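You operate a simulated robot arm through the tools that you are given. There is no shell and no other tool. Be economical: measure what you need, move in short steps, check, and stop when the job is done.

The job below is to be done with a simulated robot arm. You get a single attempt, and the scene is never put back.

JOB
Pack up: air knob shut, yellow nozzle stood in the steel tub, lid shut, sliding tray pushed in.
Fine: the knob comes first.
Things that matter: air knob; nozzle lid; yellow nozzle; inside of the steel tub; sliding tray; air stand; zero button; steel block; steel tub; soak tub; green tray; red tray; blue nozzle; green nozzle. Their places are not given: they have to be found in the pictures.

It is judged by the outcome, as a careful person would: the job done as asked, and still so three seconds after it is handed in. It fails if anything else is knocked over, pushed out of place, dropped, spilled or broken. A push-on lid holds only when it is set on centred and level and pressed home; a screw cap is set on level and turned clockwise until tight.

ROBOT AND FRAMES
A 7-joint arm with a two-finger parallel gripper, fixed in place. Base frame: the origin is at the foot of the arm, x ahead of it, y to its left, z up; the work surface is at about z = 0. Units: cm, rad, N and s.
With the tool pointing down near the work surface it reaches from about 22 to 58 cm from the base axis. Its first joint turns from -1.152 to 1.152 rad. Payload 2.5 kg.
The TCP is the grasp point between the finger pads, 2.3 cm short of the fingertips. In the tool frame z runs along the fingers and y along their closing line. The gripper opens to 9.4 cm. The fingers are 3.8 cm wide and 1 cm thick; the gripper's body (5.4 by 9.6 cm) begins 3.9 cm behind the TCP.
Orientation is that of the tool frame in the base frame, as [roll, pitch, yaw] about the fixed x, y, z axes, in that order (R = Rz(yaw) Ry(pitch) Rx(roll)). With the fingers straight down and closing along the base's y, the tool's x points along the base's -x, its y along +y and its z along -z.

CONTROLS
- The arm moves only by the tool arm_command. Its arguments are lists of equal length, an entry for each row: "travel": the shift along the tool's x, y, z in cm, a list of three; "rotation": the turn, a rotation vector about the tool's x, y, z in rad, a list of three; "hand": the closure, from 0 (fully open) to 1 (shut). In form: {"travel": [[dx, dy, dz], ...], "rotation": [[ax, ay, az], ...], "hand": [hand, ...]}. A call has 1 to 8 rows; each row is the pose to reach, as a shift and turn from the pose commanded when the call began, along the tool's axes at that moment. A row lasts 0.2 s, in which the tool goes at most 5 cm and 0.15 rad; a call with a longer step from one row to the next is refused whole, and so is a gripper value outside its range. Where a pose cannot be reached the arm comes as near as it can. A force on the tool above 90 N (or 10 N above the force at the start of the call, whichever is more), or a blocked arm, ends the call early, and 0.2 s more pass. The fingers move at their own pace (about 10.8 cm/s each) and stop on an object; they squeeze with about 36 N. The grip force told is the motor's: it shows also when the fingers shut on nothing. Time passes only in rows, and 0.2 s behind the last, so rows that repeat a pose let the fingers close. It gives the time, the measured TCP pose, the force on the tool (base axes), the opening and the grip force at its end, in the units of the frame above (readings bear some noise), and new pictures: "pictures" is both (left out), scene, wrist or none.
- Cameras (640 x 400 px; columns grow to the right, rows downward): "scene" is fixed at [11.84, -40.85, 54.03]; the picture's right is [0.83, -0.56, 0.00], its down [-0.34, -0.49, -0.80] and it looks along [0.45, 0.66, -0.60] (base axes); focal length 323 px, centre (320, 200). "wrist" rides on the gripper at [-3.9, 0, -4.4] in the tool frame; the picture's right is [0.00, -1.00, 0.00], its down [0.97, 0.00, -0.24] and it looks along [0.24, 0.00, 0.97] (tool axes); focal length 218 px, centre (320, 200).
- locate(camera, pixels): for up to 12 pixels [column, row] of the newest picture of that camera ("zoom" is the newest enlarged one), the place [x, y, z] in the base frame of the surface seen there, good to about 0.2 cm. The clock stands still meanwhile.
- inspect(camera, box): a new picture of the part [left, top, right, bottom] of that camera's present view, enlarged. The clock stands still meanwhile.
- finish_job(): hands the job in; it is judged then, once.

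Work in short steps. Measure before you move; look again where a grasp or a placing could have gone wrong, and mend it. You have 80 turns and 150 pictures in all, those below and enlarged ones among them. Open the gripper and draw the arm clear of the work before you hand the job in, unless the task says otherwise; then end with one line.

The tools are called as name(argument=value, ...) on one line, values as JSON. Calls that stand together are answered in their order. arm_command: Moves the arm, as the interface text tells. Its arguments: {"type":"object","properties":{"travel":{"type":"array"},"rotation":{"type":"array"},"hand":{"type":"array"},"pictures":{"type":"string","enum":["both","scene","wrist","none"]}},"required":["travel","rotation","hand"]} The other tools are called the same way: locate (camera, pixels) gives the place of the surface under pixels of a picture; inspect (camera, box) takes an enlarged picture of a part of a camera's view; finish_job () hands the job in.

At the start:

```text
time: 0.0
tool_pos: [33.34, 18.33, 32.17]
tool_rot: [3.14, 0.0, 3.142]
wrist_force: [0.2, 0.1, 0.0]
width: 9.38
grasp_force: 0.0
```

scene: 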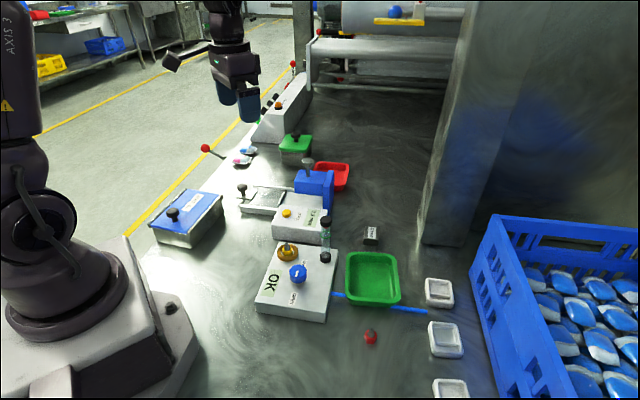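
wrist: 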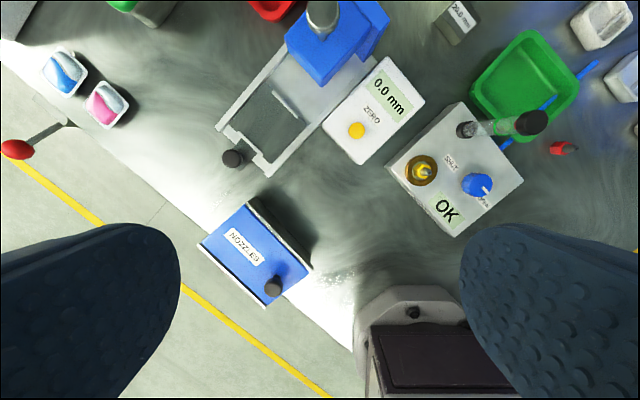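

I'll enlarge the bench area to identify the objects before measuring.

inspect(camera="scene", box=[220, 170, 460, 330])

inspect(camera="wrist", box=[340, 60, 580, 240])

inspect(camera="wrist", box=[180, 0, 420, 310])

inspect(camera="scene", box=[130, 120, 350, 270])

```text
2.50 times, centred on (340, 250) of scene
```

zoom: 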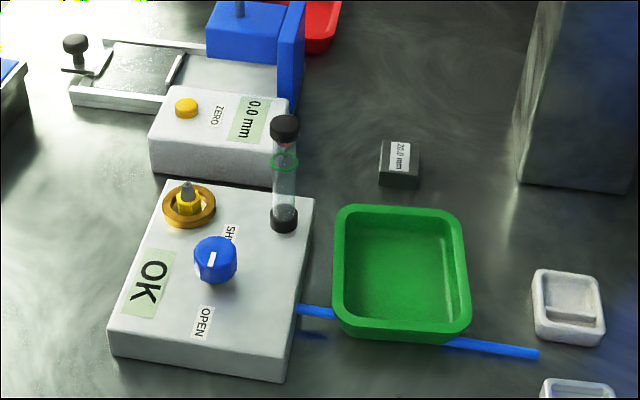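

```text
2.22 times, centred on (460, 150) of wrist
```

zoom: 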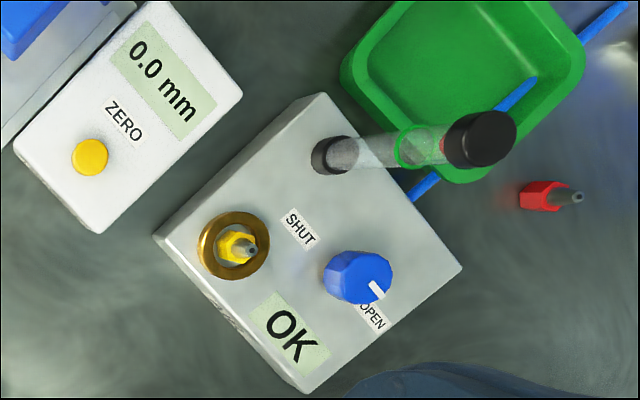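

```text
1.29 times, centred on (300, 155) of wrist
```

zoom: 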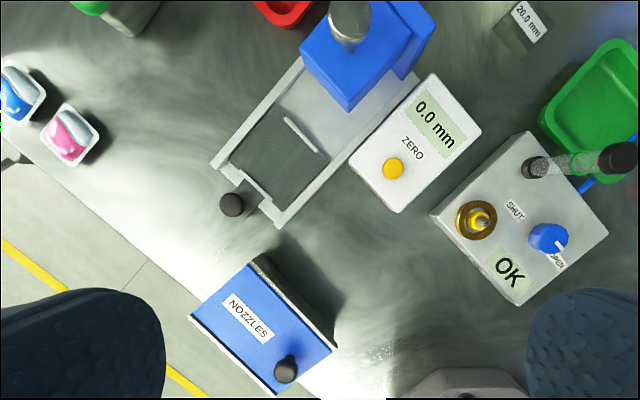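

```text
2.67 times, centred on (240, 195) of scene
```

zoom: 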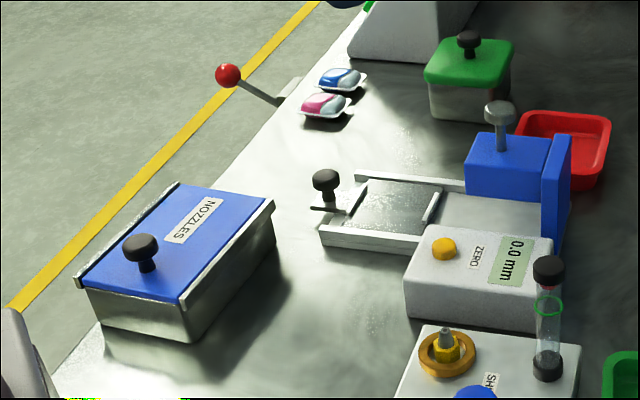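

Yellow nozzle sits on the air stand; the knob points at OPEN; the NOZZLES tub has a blue lid. Measuring key points.

locate(camera="wrist", pixels=[[479, 185], [487, 190], [450, 162], [484, 202], [422, 170], [428, 172], [466, 104], [523, 188], [455, 237], [387, 167], [410, 183], [432, 168]])

locate(camera="wrist", pixels=[[273, 287], [250, 203], [200, 243], [265, 306], [311, 268], [240, 250], [258, 202], [313, 265], [300, 290], [205, 230], [290, 240], [233, 158]])

inspect(camera="scene", box=[140, 175, 240, 255])

inspect(camera="wrist", box=[190, 190, 330, 310])

```text
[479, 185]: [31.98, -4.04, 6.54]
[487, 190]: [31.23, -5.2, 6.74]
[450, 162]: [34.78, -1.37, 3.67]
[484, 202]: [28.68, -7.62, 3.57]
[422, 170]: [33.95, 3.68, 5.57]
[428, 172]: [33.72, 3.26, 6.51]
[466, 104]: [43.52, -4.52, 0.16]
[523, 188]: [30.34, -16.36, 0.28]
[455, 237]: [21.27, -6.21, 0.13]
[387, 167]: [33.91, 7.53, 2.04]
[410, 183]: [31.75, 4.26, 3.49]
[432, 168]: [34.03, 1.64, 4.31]
```

```text
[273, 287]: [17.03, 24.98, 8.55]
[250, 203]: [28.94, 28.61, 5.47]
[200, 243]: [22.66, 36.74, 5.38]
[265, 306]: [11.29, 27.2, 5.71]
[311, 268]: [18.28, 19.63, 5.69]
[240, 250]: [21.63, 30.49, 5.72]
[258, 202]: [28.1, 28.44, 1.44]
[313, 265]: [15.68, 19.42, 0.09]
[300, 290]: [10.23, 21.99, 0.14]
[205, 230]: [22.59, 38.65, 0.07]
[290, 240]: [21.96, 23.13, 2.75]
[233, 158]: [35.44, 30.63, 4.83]
```

```text
5.00 times, centred on (190, 215) of scene
```

zoom: 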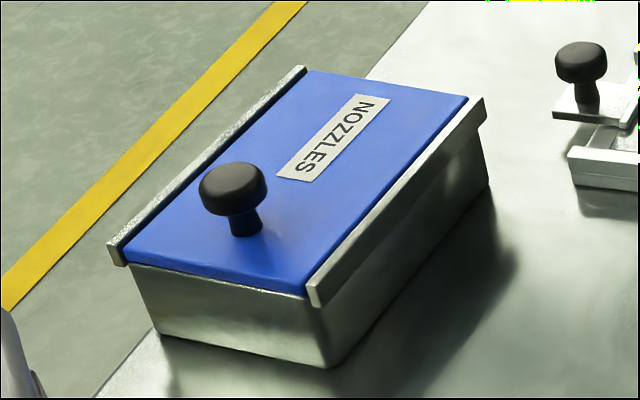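

```text
3.33 times, centred on (260, 250) of wrist
```

zoom: 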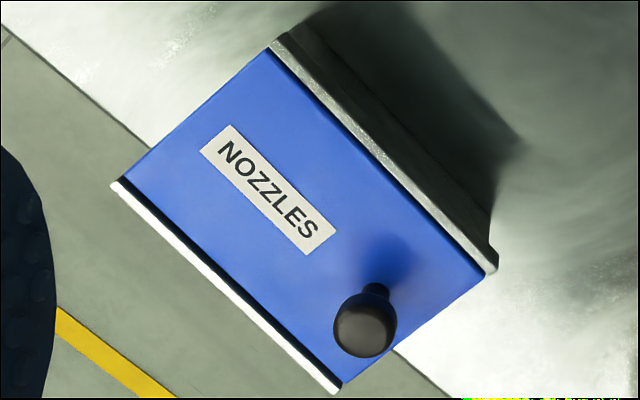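

The lid appears to slide in rails along ~40° and the knob is near (31.7,-4.5). I move above the knob for a closer look.

arm_command(travel=[[0.2, -4.5, 1.5], [0.5, -9, 3], [0.8, -13.5, 5], [1.1, -18, 7], [1.3, -22.6, 9], [1.3, -22.6, 11]], rotation=[[0, 0, 0], [0, 0, 0], [0, 0, 0], [0, 0, 0], [0, 0, 0], [0, 0, 0]], hand=[0, 0, 0, 0, 0, 0])

```text
refused: row 5 steps farther than a row can; nothing moved
```

Row 5 was slightly too long; I retry with shorter steps.

arm_command(travel=[[0.2, -4, 1.5], [0.5, -8, 3], [0.8, -12, 5], [1.1, -16, 7], [1.3, -20, 9], [1.3, -22.6, 11], [1.3, -22.6, 11]], rotation=[[0, 0, 0], [0, 0, 0], [0, 0, 0], [0, 0, 0], [0, 0, 0], [0, 0, 0], [0, 0, 0]], hand=[0, 0, 0, 0, 0, 0, 0])

inspect(camera="wrist", box=[200, 60, 480, 300])

```text
time: 1.6
tool_pos: [31.9, -4.35, 21.07]
tool_rot: [-3.139, -0.001, -3.141]
wrist_force: [-0.9, -0.4, -0.7]
width: 9.4
grasp_force: 0.0
```

scene: 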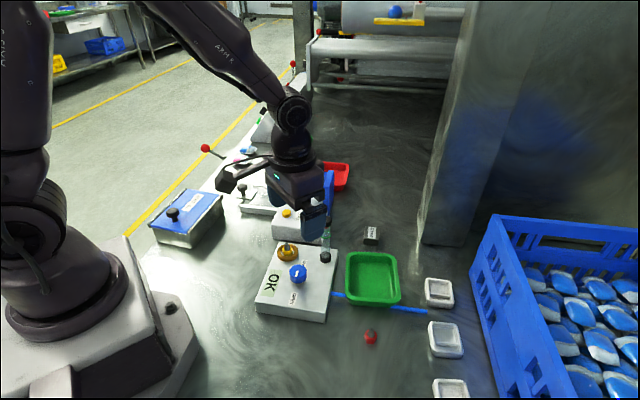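
wrist: 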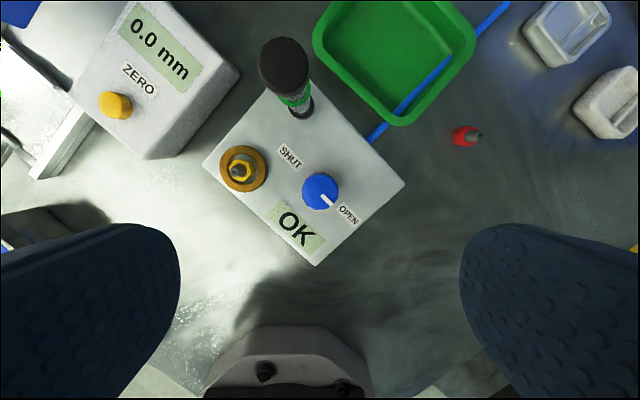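

```text
1.67 times, centred on (340, 180) of wrist
```

zoom: 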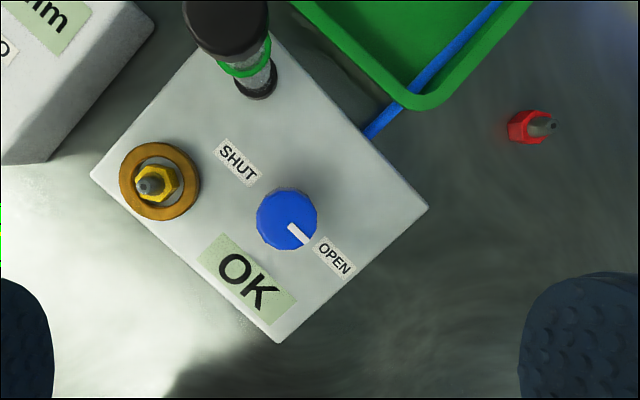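

Locating knob top, pointer, labels, tube, and nozzle more exactly.

locate(camera="wrist", pixels=[[320, 186], [323, 196], [333, 205], [348, 214], [291, 157], [303, 192], [336, 184], [320, 172], [300, 115], [283, 65], [238, 174], [243, 169]])

locate(camera="zoom", pixels=[[287, 196], [258, 220], [314, 216], [287, 246], [155, 180], [170, 185], [185, 180], [160, 160], [125, 180], [198, 180], [160, 148], [152, 182]])

```text
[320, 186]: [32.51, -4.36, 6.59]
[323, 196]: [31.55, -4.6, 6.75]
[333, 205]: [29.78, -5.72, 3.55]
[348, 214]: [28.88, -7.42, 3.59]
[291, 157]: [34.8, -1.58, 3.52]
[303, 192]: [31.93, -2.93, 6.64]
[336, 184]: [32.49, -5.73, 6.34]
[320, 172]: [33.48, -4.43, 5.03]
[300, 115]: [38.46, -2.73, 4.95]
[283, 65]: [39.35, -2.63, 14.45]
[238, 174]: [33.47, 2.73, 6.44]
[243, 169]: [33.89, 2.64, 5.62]
```

```text
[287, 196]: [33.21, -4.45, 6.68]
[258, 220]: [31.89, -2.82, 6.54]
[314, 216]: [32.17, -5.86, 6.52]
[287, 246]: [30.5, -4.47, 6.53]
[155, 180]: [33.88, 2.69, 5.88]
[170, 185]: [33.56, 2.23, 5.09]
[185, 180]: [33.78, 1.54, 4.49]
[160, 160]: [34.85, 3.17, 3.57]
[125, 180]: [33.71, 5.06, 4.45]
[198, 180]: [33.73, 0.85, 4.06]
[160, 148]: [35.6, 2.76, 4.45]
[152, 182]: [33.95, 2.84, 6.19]
```

Knob centre ≈ (31.9,-4.35), top z 6.6, radius 1.5; tube is ~7.4 cm off. I descend while turning the tool ccw 0.6, to have room for a clockwise turn.

arm_command(travel=[[0, 0, 3], [0, 0, 6], [0, 0, 9], [0, 0, 11], [0, 0, 13], [0, 0, 14.6], [0, 0, 14.6]], rotation=[[0, 0, -0.15], [0, 0, -0.3], [0, 0, -0.45], [0, 0, -0.6], [0, 0, -0.6], [0, 0, -0.6], [0, 0, -0.6]], hand=[0.4, 0.4, 0.4, 0.4, 0.4, 0.4, 0.4])

inspect(camera="scene", box=[240, 190, 400, 320])

```text
time: 3.2
tool_pos: [31.92, -4.31, 6.63]
tool_rot: [3.141, -0.001, -2.542]
wrist_force: [0.4, -0.2, -0.5]
width: 5.63
grasp_force: 0.1
```

scene: 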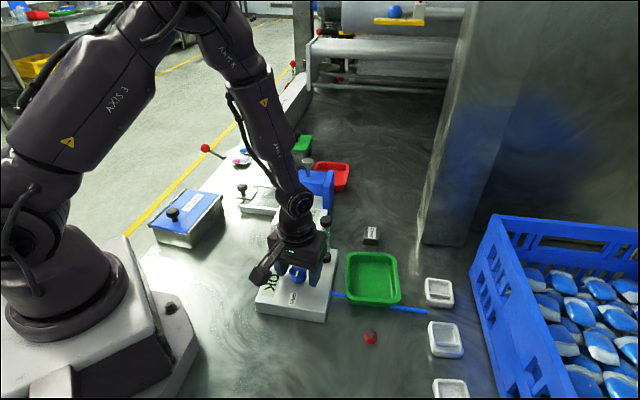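
wrist: 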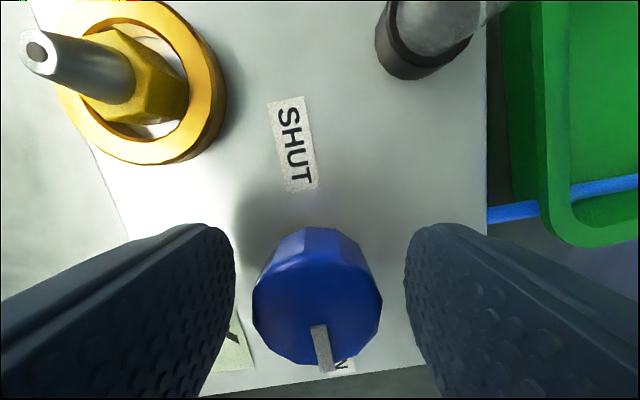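

```text
3.08 times, centred on (320, 255) of scene
```

zoom: 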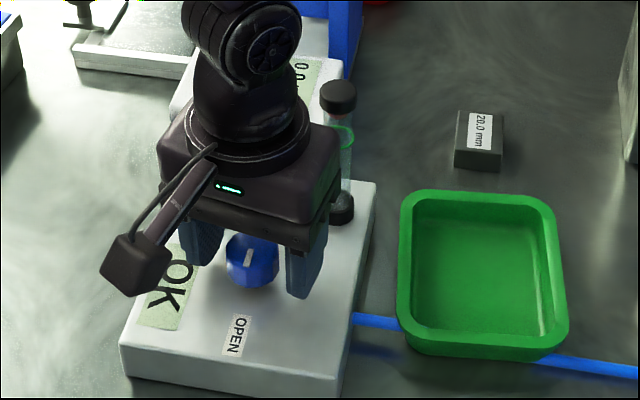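

Knob sits between the fingers. I close on it and turn clockwise in small steps, watching the pointer.

arm_command(travel=[[0, 0, 0.3], [0, 0, 0.3], [0, 0, 0.3], [0, 0, 0.3], [0, 0, 0.3], [0, 0, 0.3]], rotation=[[0, 0, 0], [0, 0, 0], [0, 0, 0], [0, 0, 0.1], [0, 0, 0.2], [0, 0, 0.3]], hand=[0.8, 1, 1, 1, 1, 1])

```text
time: 4.6
tool_pos: [32.01, -4.25, 6.36]
tool_rot: [-3.141, 0.001, -2.84]
wrist_force: [-14.0, 14.3, 38.5]
width: 3.34
grasp_force: 44.4
```

scene: 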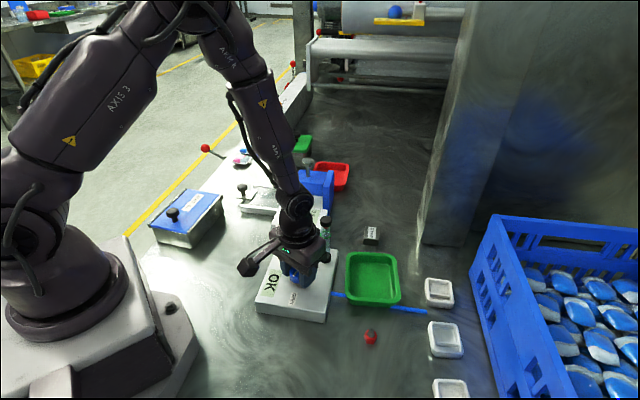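
wrist: 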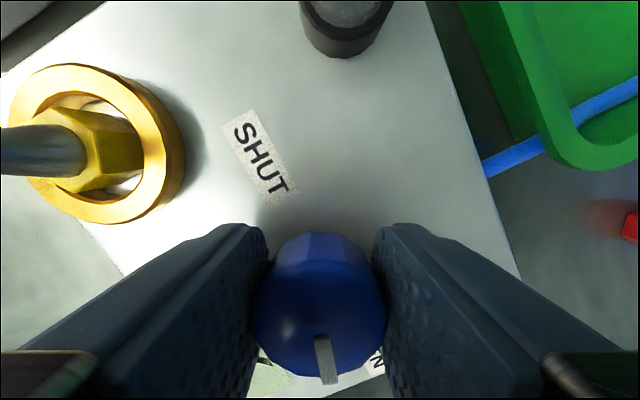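

The pointer kept its place in the tool view, so the knob turns clockwise with the hand. Continuing with 0.75 rad more.

arm_command(travel=[[0, 0, -0.1], [0, 0, -0.1], [0, 0, -0.1], [0, 0, -0.1], [0, 0, -0.1]], rotation=[[0, 0, 0.15], [0, 0, 0.3], [0, 0, 0.45], [0, 0, 0.6], [0, 0, 0.75]], hand=[1, 1, 1, 1, 1])

inspect(camera="scene", box=[240, 190, 400, 320])

```text
time: 5.8
tool_pos: [31.86, -4.39, 6.21]
tool_rot: [-3.14, 0.001, 2.689]
wrist_force: [3.1, 1.8, -31.8]
width: 3.31
grasp_force: 44.4
```

scene: 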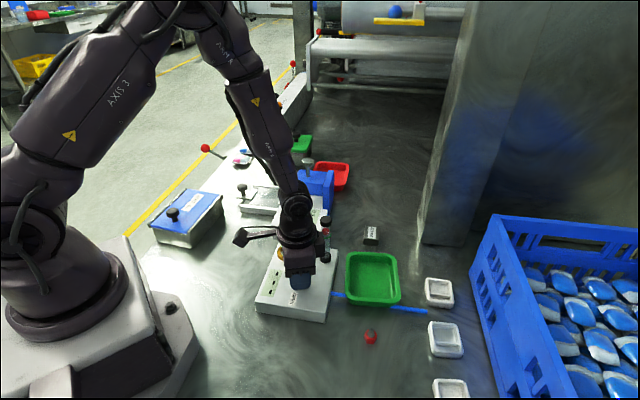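
wrist: 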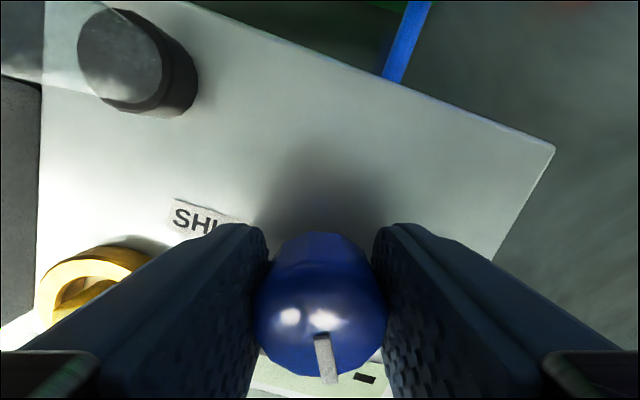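

```text
3.08 times, centred on (320, 255) of scene
```

zoom: 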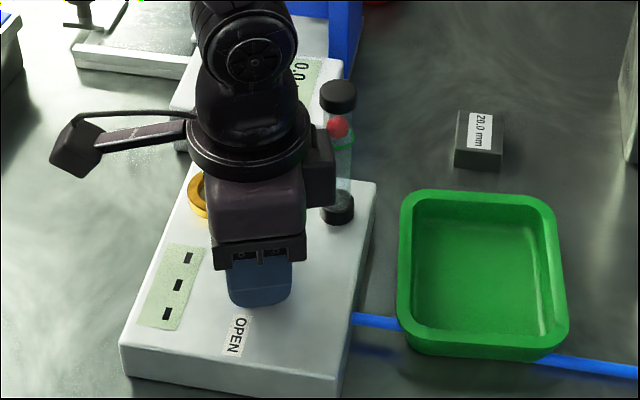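

OK sign changed to dashes, so the valve is moving (1.05 rad so far). I release, turn back ccw the same safe range, and regrip.

arm_command(travel=[[0, 0, 0], [0, 0, 0], [0, 0, 0], [0, 0, 0], [0, 0, 0], [0, 0, 0], [0, 0, 0], [0, 0, 0]], rotation=[[0, 0, 0], [0, 0, -0.15], [0, 0, -0.3], [0, 0, -0.45], [0, 0, -0.6], [0, 0, -0.75], [0, 0, -0.9], [0, 0, -1.05]], hand=[0.4, 0.4, 0.4, 0.4, 0.4, 0.4, 0.4, 0.4])

arm_command(travel=[[0, 0, 0], [0, 0, 0], [0, 0, 0], [0, 0, 0], [0, 0, 0], [0, 0, 0], [0, 0, 0]], rotation=[[0, 0, 0], [0, 0, 0], [0, 0, 0.15], [0, 0, 0.3], [0, 0, 0.45], [0, 0, 0.6], [0, 0, 0.75]], hand=[0.8, 1, 1, 1, 1, 1, 1])

```text
time: 7.6
tool_pos: [31.92, -4.3, 6.39]
tool_rot: [-3.141, 0.001, -2.54]
wrist_force: [0.5, -0.3, 0.0]
width: 5.66
grasp_force: 0.1
```

scene: 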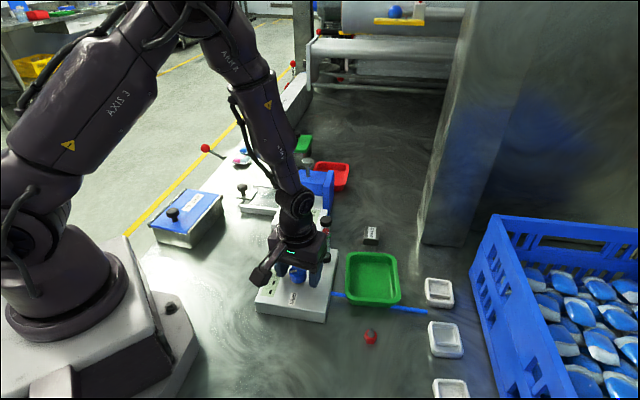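
wrist: 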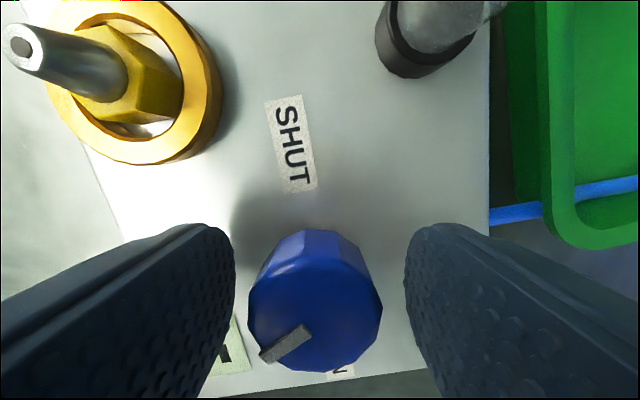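

```text
time: 9.2
tool_pos: [31.91, -4.38, 6.31]
tool_rot: [3.141, -0.002, 2.987]
wrist_force: [-12.2, 4.1, 17.9]
width: 3.35
grasp_force: 44.9
```

scene: 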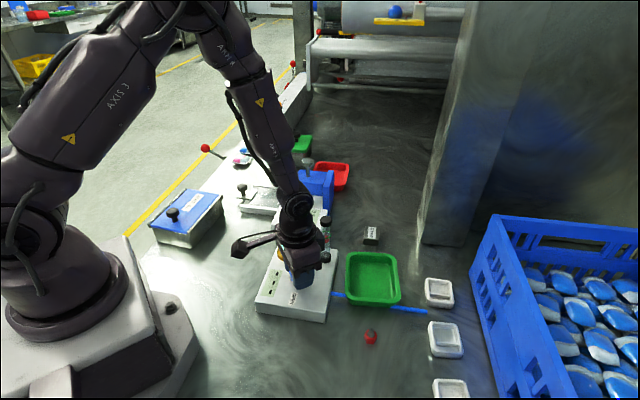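
wrist: 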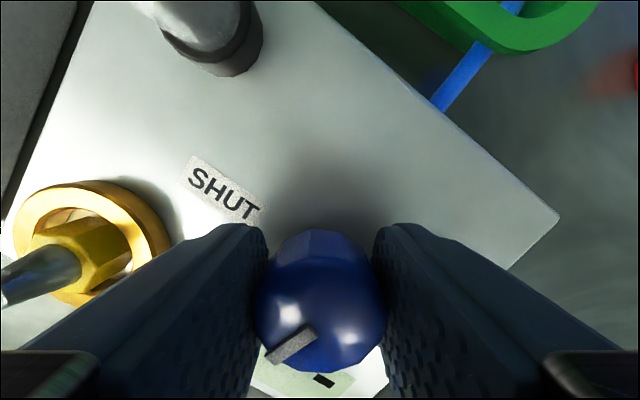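

The turn is holding (1.8 rad total). I add 0.3, release, turn back, and save pictures.

arm_command(travel=[[0, 0, 0], [0, 0, 0], [0, 0, 0], [0, 0, 0], [0, 0, 0], [0, 0, 0], [0, 0, 0], [0, 0, 0]], rotation=[[0, 0, 0.15], [0, 0, 0.3], [0, 0, 0.3], [0, 0, 0.2], [0, 0, 0.05], [0, 0, -0.1], [0, 0, -0.25], [0, 0, -0.4]], hand=[1, 1, 0.4, 0.4, 0.4, 0.4, 0.4, 0.4], pictures="none")

arm_command(travel=[[0, 0, 0], [0, 0, 0], [0, 0, 0]], rotation=[[0, 0, -0.15], [0, 0, -0.3], [0, 0, -0.35]], hand=[0.4, 0.4, 0.4])

```text
time: 11.0
tool_pos: [32.08, -4.36, 6.42]
tool_rot: [-3.14, 0.0, -2.889]
wrist_force: [0.0, -0.3, -0.6]
width: 5.66
grasp_force: 0.0
```

```text
time: 11.8
tool_pos: [32.01, -4.3, 6.47]
tool_rot: [-3.141, 0.0, -2.539]
wrist_force: [-0.9, -0.1, 0.3]
width: 5.63
grasp_force: 0.0
```

scene: 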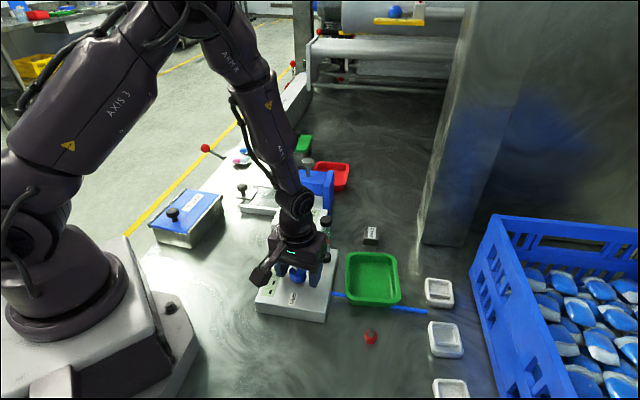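
wrist: 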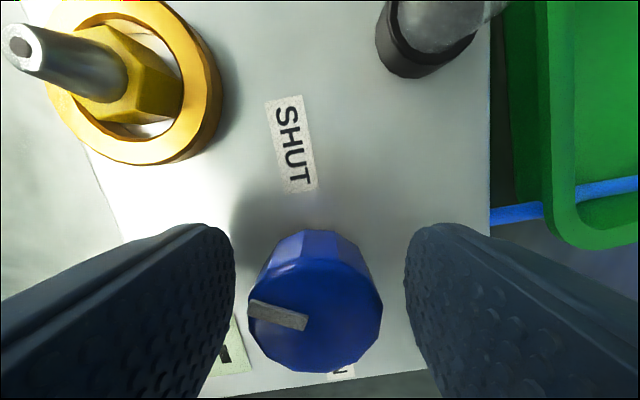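

Pointer now points left, about 60–70° short of SHUT. Third stroke of 1.05 rad.

arm_command(travel=[[0, 0, 0], [0, 0, 0], [0, 0, 0], [0, 0, 0], [0, 0, 0], [0, 0, 0], [0, 0, 0], [0, 0, 0]], rotation=[[0, 0, 0], [0, 0, 0], [0, 0, 0.15], [0, 0, 0.3], [0, 0, 0.45], [0, 0, 0.6], [0, 0, 0.75], [0, 0, 0.9]], hand=[0.8, 1, 1, 1, 1, 1, 1, 1], pictures="wrist")

arm_command(travel=[[0, 0, 0], [0, 0, 0]], rotation=[[0, 0, 0.1], [0, 0, 0.17]], hand=[1, 1], pictures="wrist")

arm_command(travel=[[0, 0, 0], [0, 0, 0], [0, 0, -3], [0, 0, -6]], rotation=[[0, 0, 0], [0, 0, 0], [0, 0, -0.15], [0, 0, -0.3]], hand=[0.4, 0.4, 0.4, 0.4])

inspect(camera="scene", box=[240, 190, 400, 320])

```text
time: 13.6
tool_pos: [31.96, -4.26, 6.43]
tool_rot: [3.142, -0.002, 2.84]
wrist_force: [-7.6, 5.6, -1.8]
width: 3.34
grasp_force: 45.0
```

wrist: 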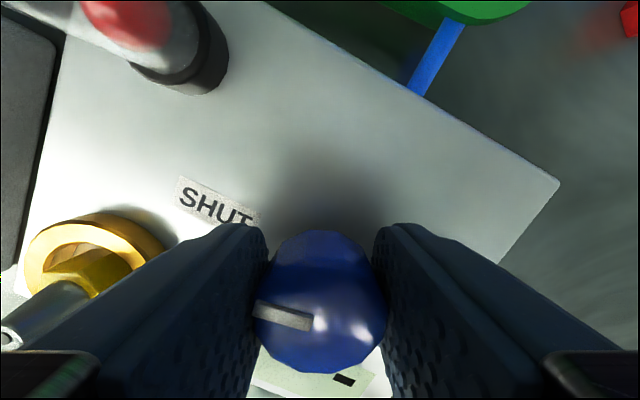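

```text
time: 14.2
tool_pos: [31.81, -4.34, 6.37]
tool_rot: [-3.14, 0.0, 2.672]
wrist_force: [-10.7, -1.5, 7.0]
width: 3.36
grasp_force: 45.1
```

wrist: 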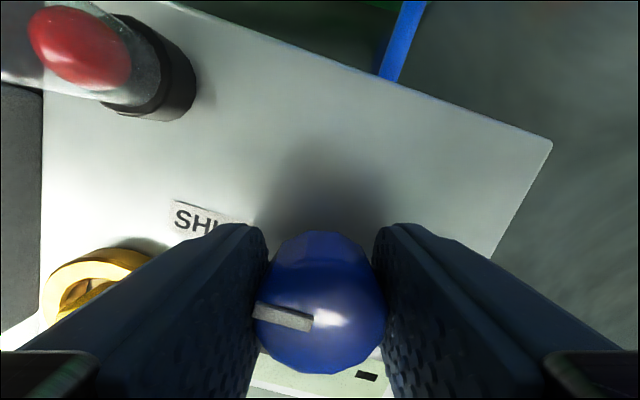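

```text
time: 15.2
tool_pos: [32.11, -4.32, 12.41]
tool_rot: [3.141, 0.0, 2.975]
wrist_force: [0.2, -1.1, -0.3]
width: 5.63
grasp_force: 0.1
```

scene: 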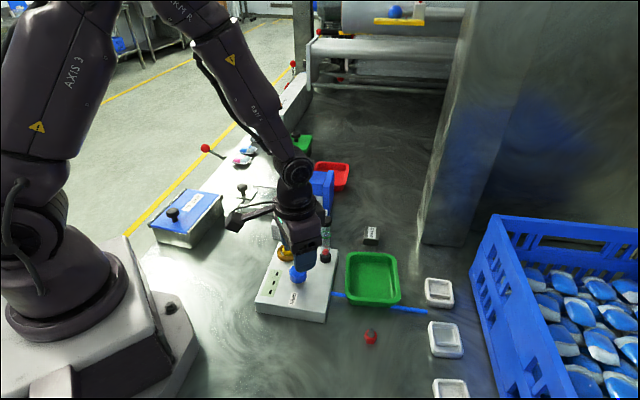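
wrist: 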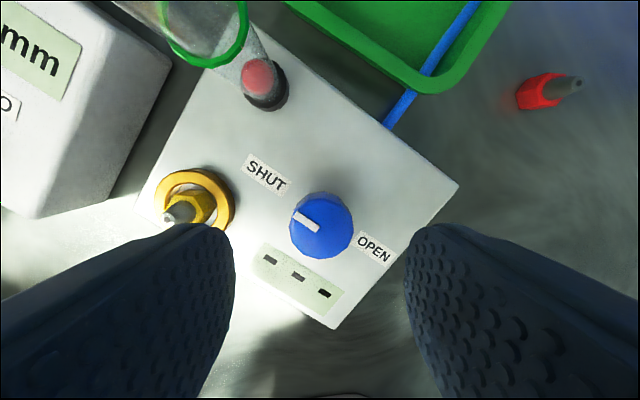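

```text
3.08 times, centred on (320, 255) of scene
```

zoom: 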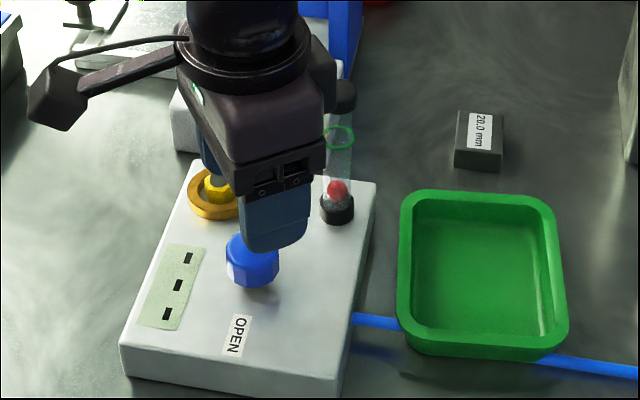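

Float is at the bottom, display dashed and pointer is aligned with SHUT: valve shut. Now rise and go to look at the NOZZLES tub, with the hand turned to align with the rails.

arm_command(travel=[[0, 0, -5], [1, 2, -9], [3.2, 5.5, -11.5], [5.4, 9.3, -13], [7.6, 13, -13.5], [9.8, 16.8, -13.5], [12, 20.5, -13.5], [14.2, 24.3, -13.5]], rotation=[[0, 0, 0], [0, 0, 0.1], [0, 0, 0.2], [0, 0, 0.3], [0, 0, 0.4], [0, 0, 0.5], [0, 0, 0.6], [0, 0, 0.7]], hand=[0.3, 0, 0, 0, 0, 0, 0, 0])

inspect(camera="wrist", box=[160, 60, 480, 400])

```text
time: 17.0
tool_pos: [22.13, 21.93, 25.87]
tool_rot: [-3.14, 0.0, 2.269]
wrist_force: [0.9, 0.9, -0.7]
width: 9.41
grasp_force: 0.0
```

scene: 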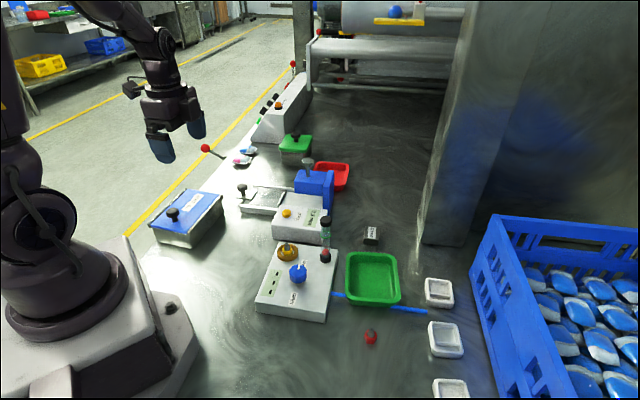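
wrist: 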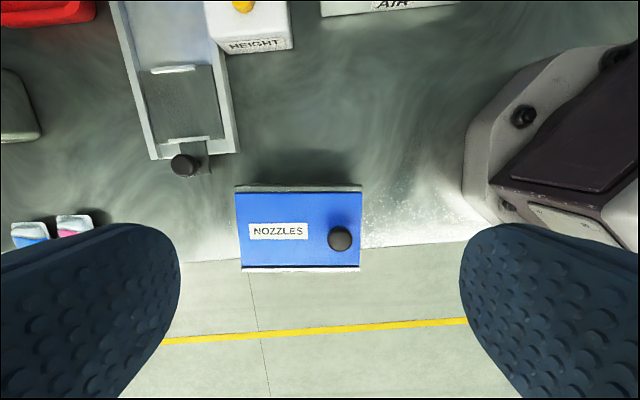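

```text
1.18 times, centred on (320, 230) of wrist
```

zoom: 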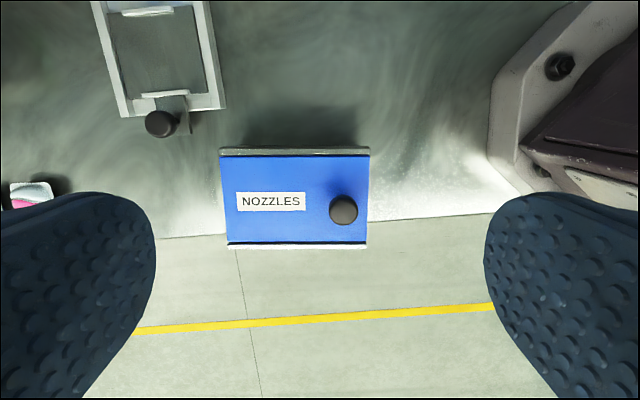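

Measuring lid and knob geometry and the room at both ends.

locate(camera="wrist", pixels=[[340, 238], [352, 236], [330, 238], [360, 192], [360, 262], [236, 194], [240, 264], [300, 220], [466, 160], [480, 200], [238, 188], [357, 269]])

inspect(camera="wrist", box=[220, 170, 380, 280])

```text
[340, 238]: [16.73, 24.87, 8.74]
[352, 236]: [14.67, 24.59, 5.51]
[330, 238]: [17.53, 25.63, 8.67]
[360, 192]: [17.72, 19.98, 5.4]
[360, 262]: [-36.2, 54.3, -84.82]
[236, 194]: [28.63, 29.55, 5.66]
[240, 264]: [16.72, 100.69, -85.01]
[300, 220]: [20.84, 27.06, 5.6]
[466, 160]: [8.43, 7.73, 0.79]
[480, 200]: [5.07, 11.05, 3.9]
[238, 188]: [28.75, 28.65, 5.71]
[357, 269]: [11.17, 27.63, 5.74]
```

```text
3.64 times, centred on (300, 225) of wrist
```

zoom: 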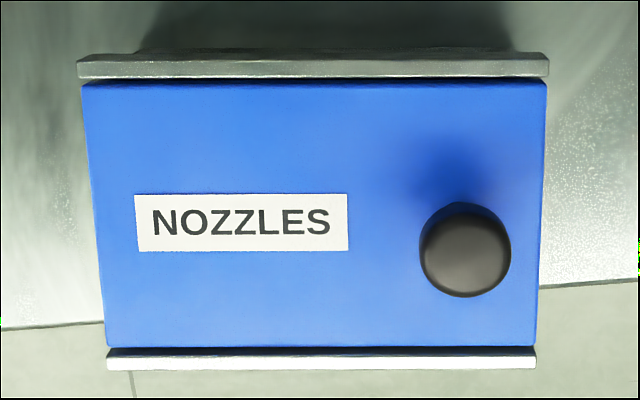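

Handle centre ≈ (16.75,24.9), top 8.7. I approach above it and check alignment.

arm_command(travel=[[2, -0.8, 4], [4, -1.6, 7], [5.74, -2.2, 10], [5.74, -2.2, 13], [5.74, -2.2, 13]], rotation=[[0, 0, 0], [0, 0, 0], [0, 0, 0], [0, 0, 0], [0, 0, 0]], hand=[0.2, 0.4, 0.4, 0.4, 0.4], pictures="wrist")

```text
time: 18.2
tool_pos: [16.66, 25.08, 12.88]
tool_rot: [-3.141, 0.001, 2.27]
wrist_force: [-1.6, -0.3, 0.2]
width: 5.63
grasp_force: 0.0
```

wrist: 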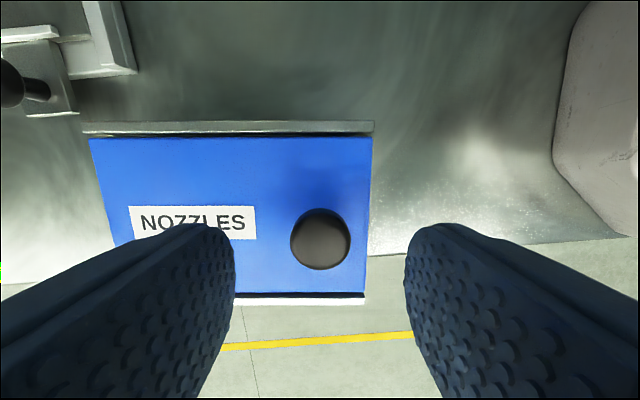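

Handle is centred at (320,238) as expected. Descend 4.4 cm and grip it.

arm_command(travel=[[0, 0, 2.5], [0, 0, 4.4], [0, 0, 4.4], [0, 0, 4.4], [0, 0, 4.4]], rotation=[[0, 0, 0], [0, 0, 0], [0, 0, 0], [0, 0, 0], [0, 0, 0]], hand=[0.4, 0.4, 0.6, 0.9, 1], pictures="both")

```text
time: 19.4
tool_pos: [16.68, 24.99, 8.5]
tool_rot: [-3.141, 0.001, 2.271]
wrist_force: [-0.1, 1.3, -0.4]
width: 2.69
grasp_force: 35.6
```

scene: 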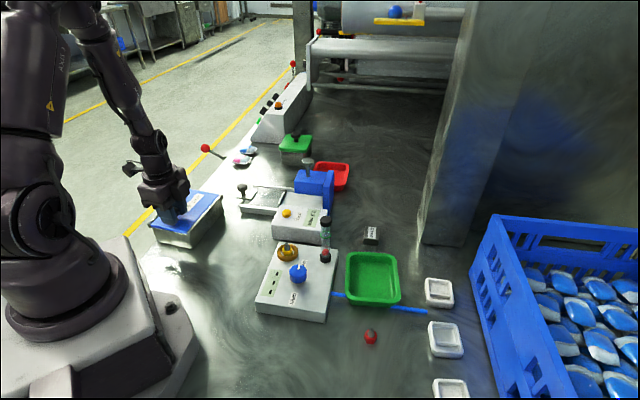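
wrist: 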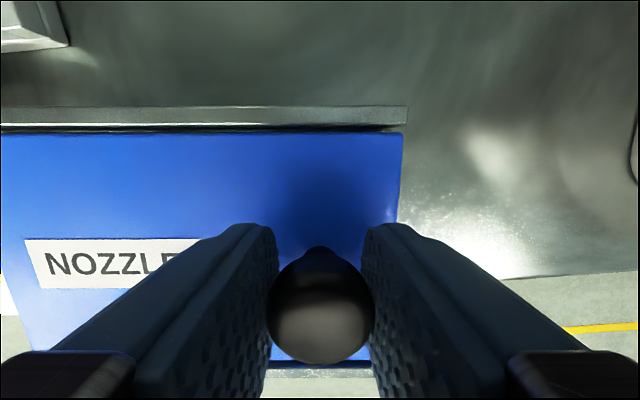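

Handle gripped (2.69 cm). Test pull toward the handle end (tool −y) by 0.6 cm.

arm_command(travel=[[0, -0.2, 0], [0, -0.4, 0], [0, -0.6, 0]], rotation=[[0, 0, 0], [0, 0, 0], [0, 0, 0]], hand=[1, 1, 1], pictures="wrist")

```text
time: 20.2
tool_pos: [16.28, 24.56, 8.46]
tool_rot: [-3.14, 0.001, 2.273]
wrist_force: [2.4, 2.3, 0.5]
width: 2.69
grasp_force: 36.3
```

wrist: 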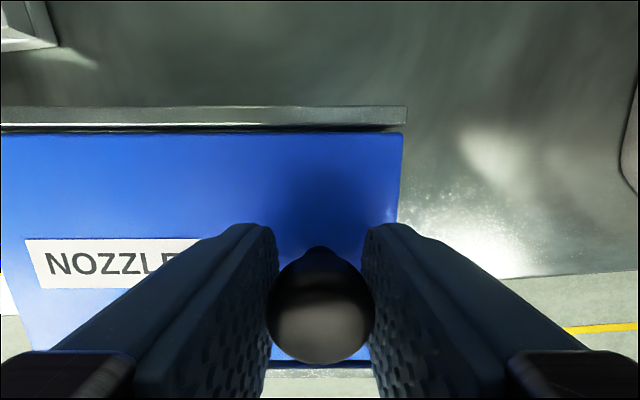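

The rail end moved with the lid (407 both), so check whether the tub moved or whether the rails are lid flanges.

inspect(camera="scene", box=[140, 175, 240, 255])

locate(camera="wrist", pixels=[[404, 112], [404, 122], [395, 140], [400, 128], [200, 112], [200, 128]])

```text
5.00 times, centred on (190, 215) of scene
```

zoom: 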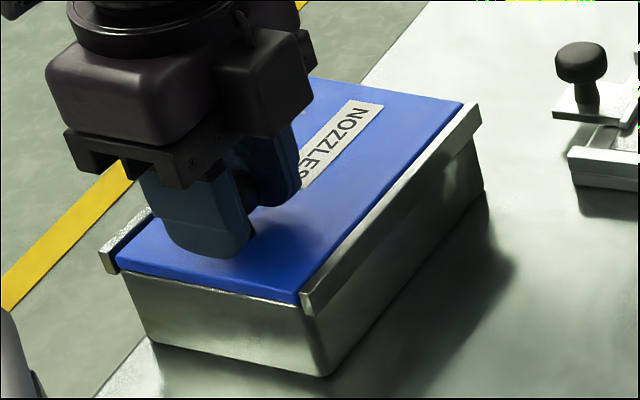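

```text
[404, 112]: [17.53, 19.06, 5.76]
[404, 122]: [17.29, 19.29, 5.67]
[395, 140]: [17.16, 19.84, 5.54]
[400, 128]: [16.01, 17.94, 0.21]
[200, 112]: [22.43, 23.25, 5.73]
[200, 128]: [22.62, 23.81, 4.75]
```

The tub itself slid 0.6 cm with the lid, so the lid doesn't open that way. I push back +0.6 and watch whether rail and lid part.

arm_command(travel=[[0, 0.2, 0], [0, 0.4, 0], [0, 0.6, 0]], rotation=[[0, 0, 0], [0, 0, 0], [0, 0, 0]], hand=[1, 1, 1], pictures="wrist")

inspect(camera="scene", box=[140, 175, 240, 255])

```text
time: 21.0
tool_pos: [16.7, 24.95, 8.52]
tool_rot: [-3.141, 0.0, 2.273]
wrist_force: [-0.4, 0.4, 0.3]
width: 2.69
grasp_force: 36.2
```

wrist: 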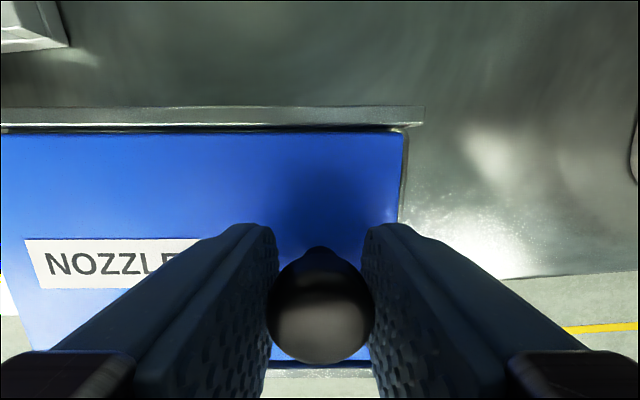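

```text
5.00 times, centred on (190, 215) of scene
```

zoom: 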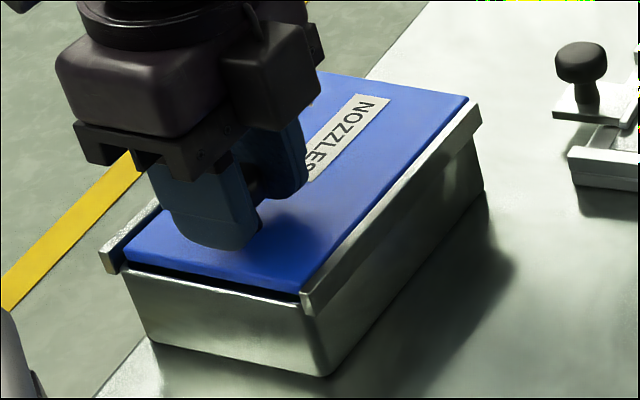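

The lid slides freely away from its handle end. The tub is 0.6 cm toward the base, to be mended later. I slide the lid 6.5 cm further.

arm_command(travel=[[0, 1, 0], [0, 2, 0], [0, 3, 0], [0, 4, 0], [0, 5, 0], [0, 6, 0], [0, 6.5, 0], [0, 6.5, 0]], rotation=[[0, 0, 0], [0, 0, 0], [0, 0, 0], [0, 0, 0], [0, 0, 0], [0, 0, 0], [0, 0, 0], [0, 0, 0]], hand=[1, 1, 1, 1, 1, 1, 1, 1], pictures="wrist")

inspect(camera="scene", box=[140, 175, 240, 255])

```text
time: 22.8
tool_pos: [21.73, 29.18, 8.46]
tool_rot: [3.141, 0.001, 2.272]
wrist_force: [-1.6, 1.7, -0.2]
width: 2.69
grasp_force: 35.8
```

wrist: 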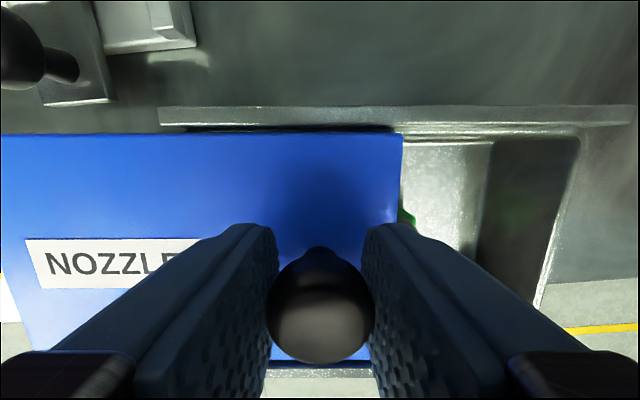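

```text
5.00 times, centred on (190, 215) of scene
```

zoom: 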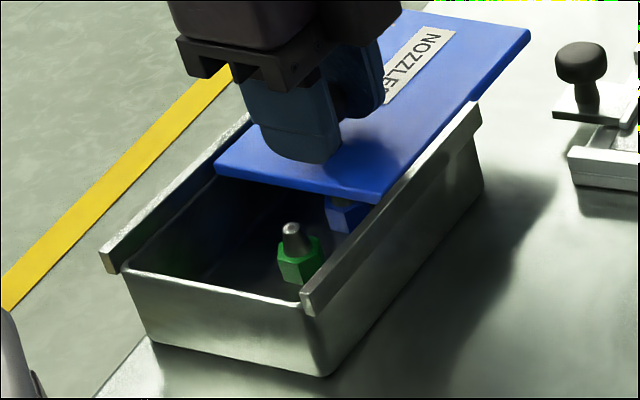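

Lid is open ~6.5 cm; green and blue nozzles stand inside on the right. I release and lift off to view the interior.

arm_command(travel=[[0, 0, 0], [0, 0, 0], [0, 0, -3], [0, -4, -7], [0, -8, -9], [0, -8, -9]], rotation=[[0, 0, 0], [0, 0, 0], [0, 0, 0], [0, 0, 0], [0, 0, 0], [0, 0, 0]], hand=[0.4, 0.4, 0.4, 0.2, 0, 0], pictures="both")

inspect(camera="wrist", box=[140, 130, 460, 330])

```text
refused: row 4 steps farther than a row can; nothing moved
```

```text
2.00 times, centred on (300, 230) of wrist
```

zoom: 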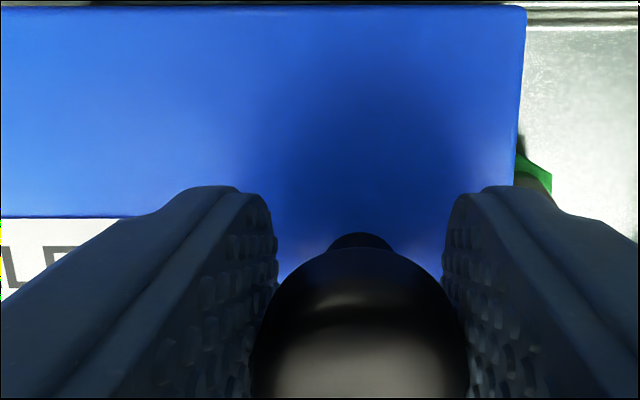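

Refused for step length; repeating with smaller steps.

arm_command(travel=[[0, 0, 0], [0, 0, 0], [0, 0, -3], [0, -2, -6.5], [0, -5, -9], [0, -7, -11], [0, -7, -11]], rotation=[[0, 0, 0], [0, 0, 0], [0, 0, 0], [0, 0, 0], [0, 0, 0], [0, 0, 0], [0, 0, 0]], hand=[0.4, 0.4, 0.4, 0.2, 0, 0, 0], pictures="both")

inspect(camera="wrist", box=[140, 130, 460, 330])

```text
time: 24.4
tool_pos: [16.24, 24.61, 19.41]
tool_rot: [3.141, 0.0, 2.272]
wrist_force: [0.3, -1.0, 0.1]
width: 9.41
grasp_force: 0.1
```

scene: 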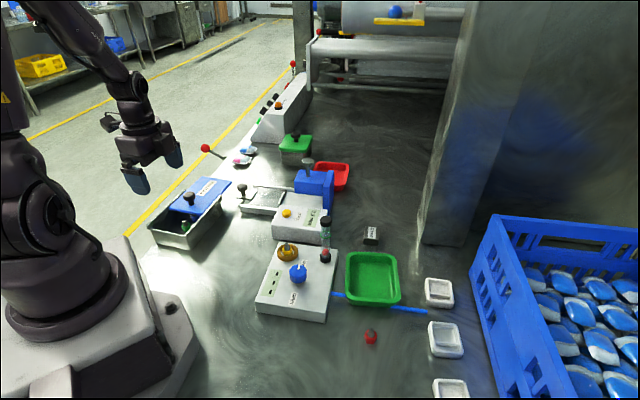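
wrist: 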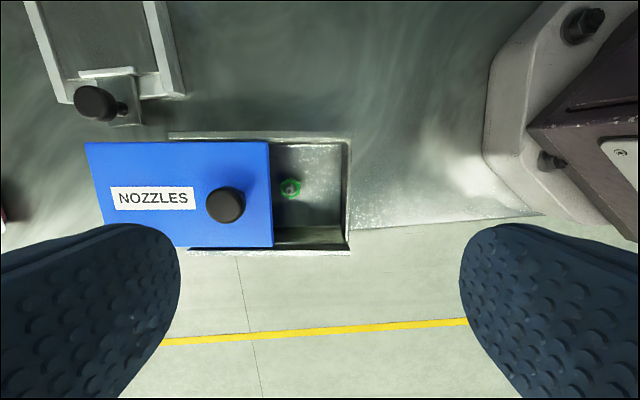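

```text
2.00 times, centred on (300, 230) of wrist
```

zoom: 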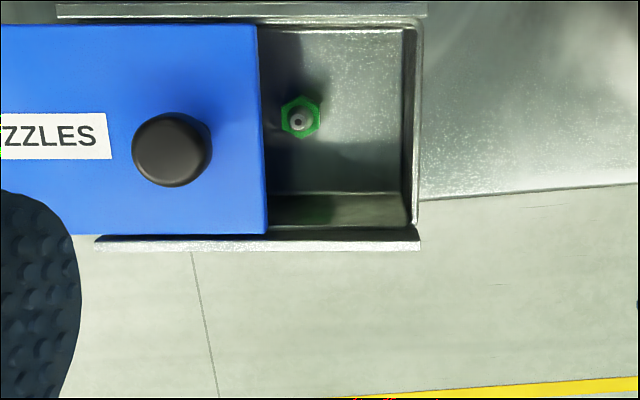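

Measuring the interior and green nozzle.

locate(camera="zoom", pixels=[[298, 120], [310, 100], [350, 150], [400, 32], [400, 185], [415, 30], [412, 225], [330, 185], [330, 205], [330, 232], [270, 210], [265, 30]])

locate(camera="zoom", pixels=[[370, 100], [380, 180], [300, 35], [300, 175], [414, 120], [404, 120], [330, 244], [330, 228], [200, 242], [175, 150], [330, 12], [330, 22]])

```text
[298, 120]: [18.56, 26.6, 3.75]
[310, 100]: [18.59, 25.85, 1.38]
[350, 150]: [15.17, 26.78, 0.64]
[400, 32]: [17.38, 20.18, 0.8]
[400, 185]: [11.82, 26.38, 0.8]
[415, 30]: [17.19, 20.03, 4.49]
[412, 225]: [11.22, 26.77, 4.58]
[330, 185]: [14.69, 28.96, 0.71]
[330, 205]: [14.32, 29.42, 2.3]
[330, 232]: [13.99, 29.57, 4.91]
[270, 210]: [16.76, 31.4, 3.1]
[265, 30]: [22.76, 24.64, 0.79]
```

```text
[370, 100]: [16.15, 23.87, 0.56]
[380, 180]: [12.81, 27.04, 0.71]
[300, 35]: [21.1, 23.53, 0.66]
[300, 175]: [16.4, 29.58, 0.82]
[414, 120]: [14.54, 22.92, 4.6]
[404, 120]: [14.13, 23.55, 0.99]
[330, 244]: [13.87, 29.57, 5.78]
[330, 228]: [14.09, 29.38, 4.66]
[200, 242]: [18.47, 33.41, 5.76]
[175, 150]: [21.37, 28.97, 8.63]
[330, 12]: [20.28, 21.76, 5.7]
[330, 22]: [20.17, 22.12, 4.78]
```

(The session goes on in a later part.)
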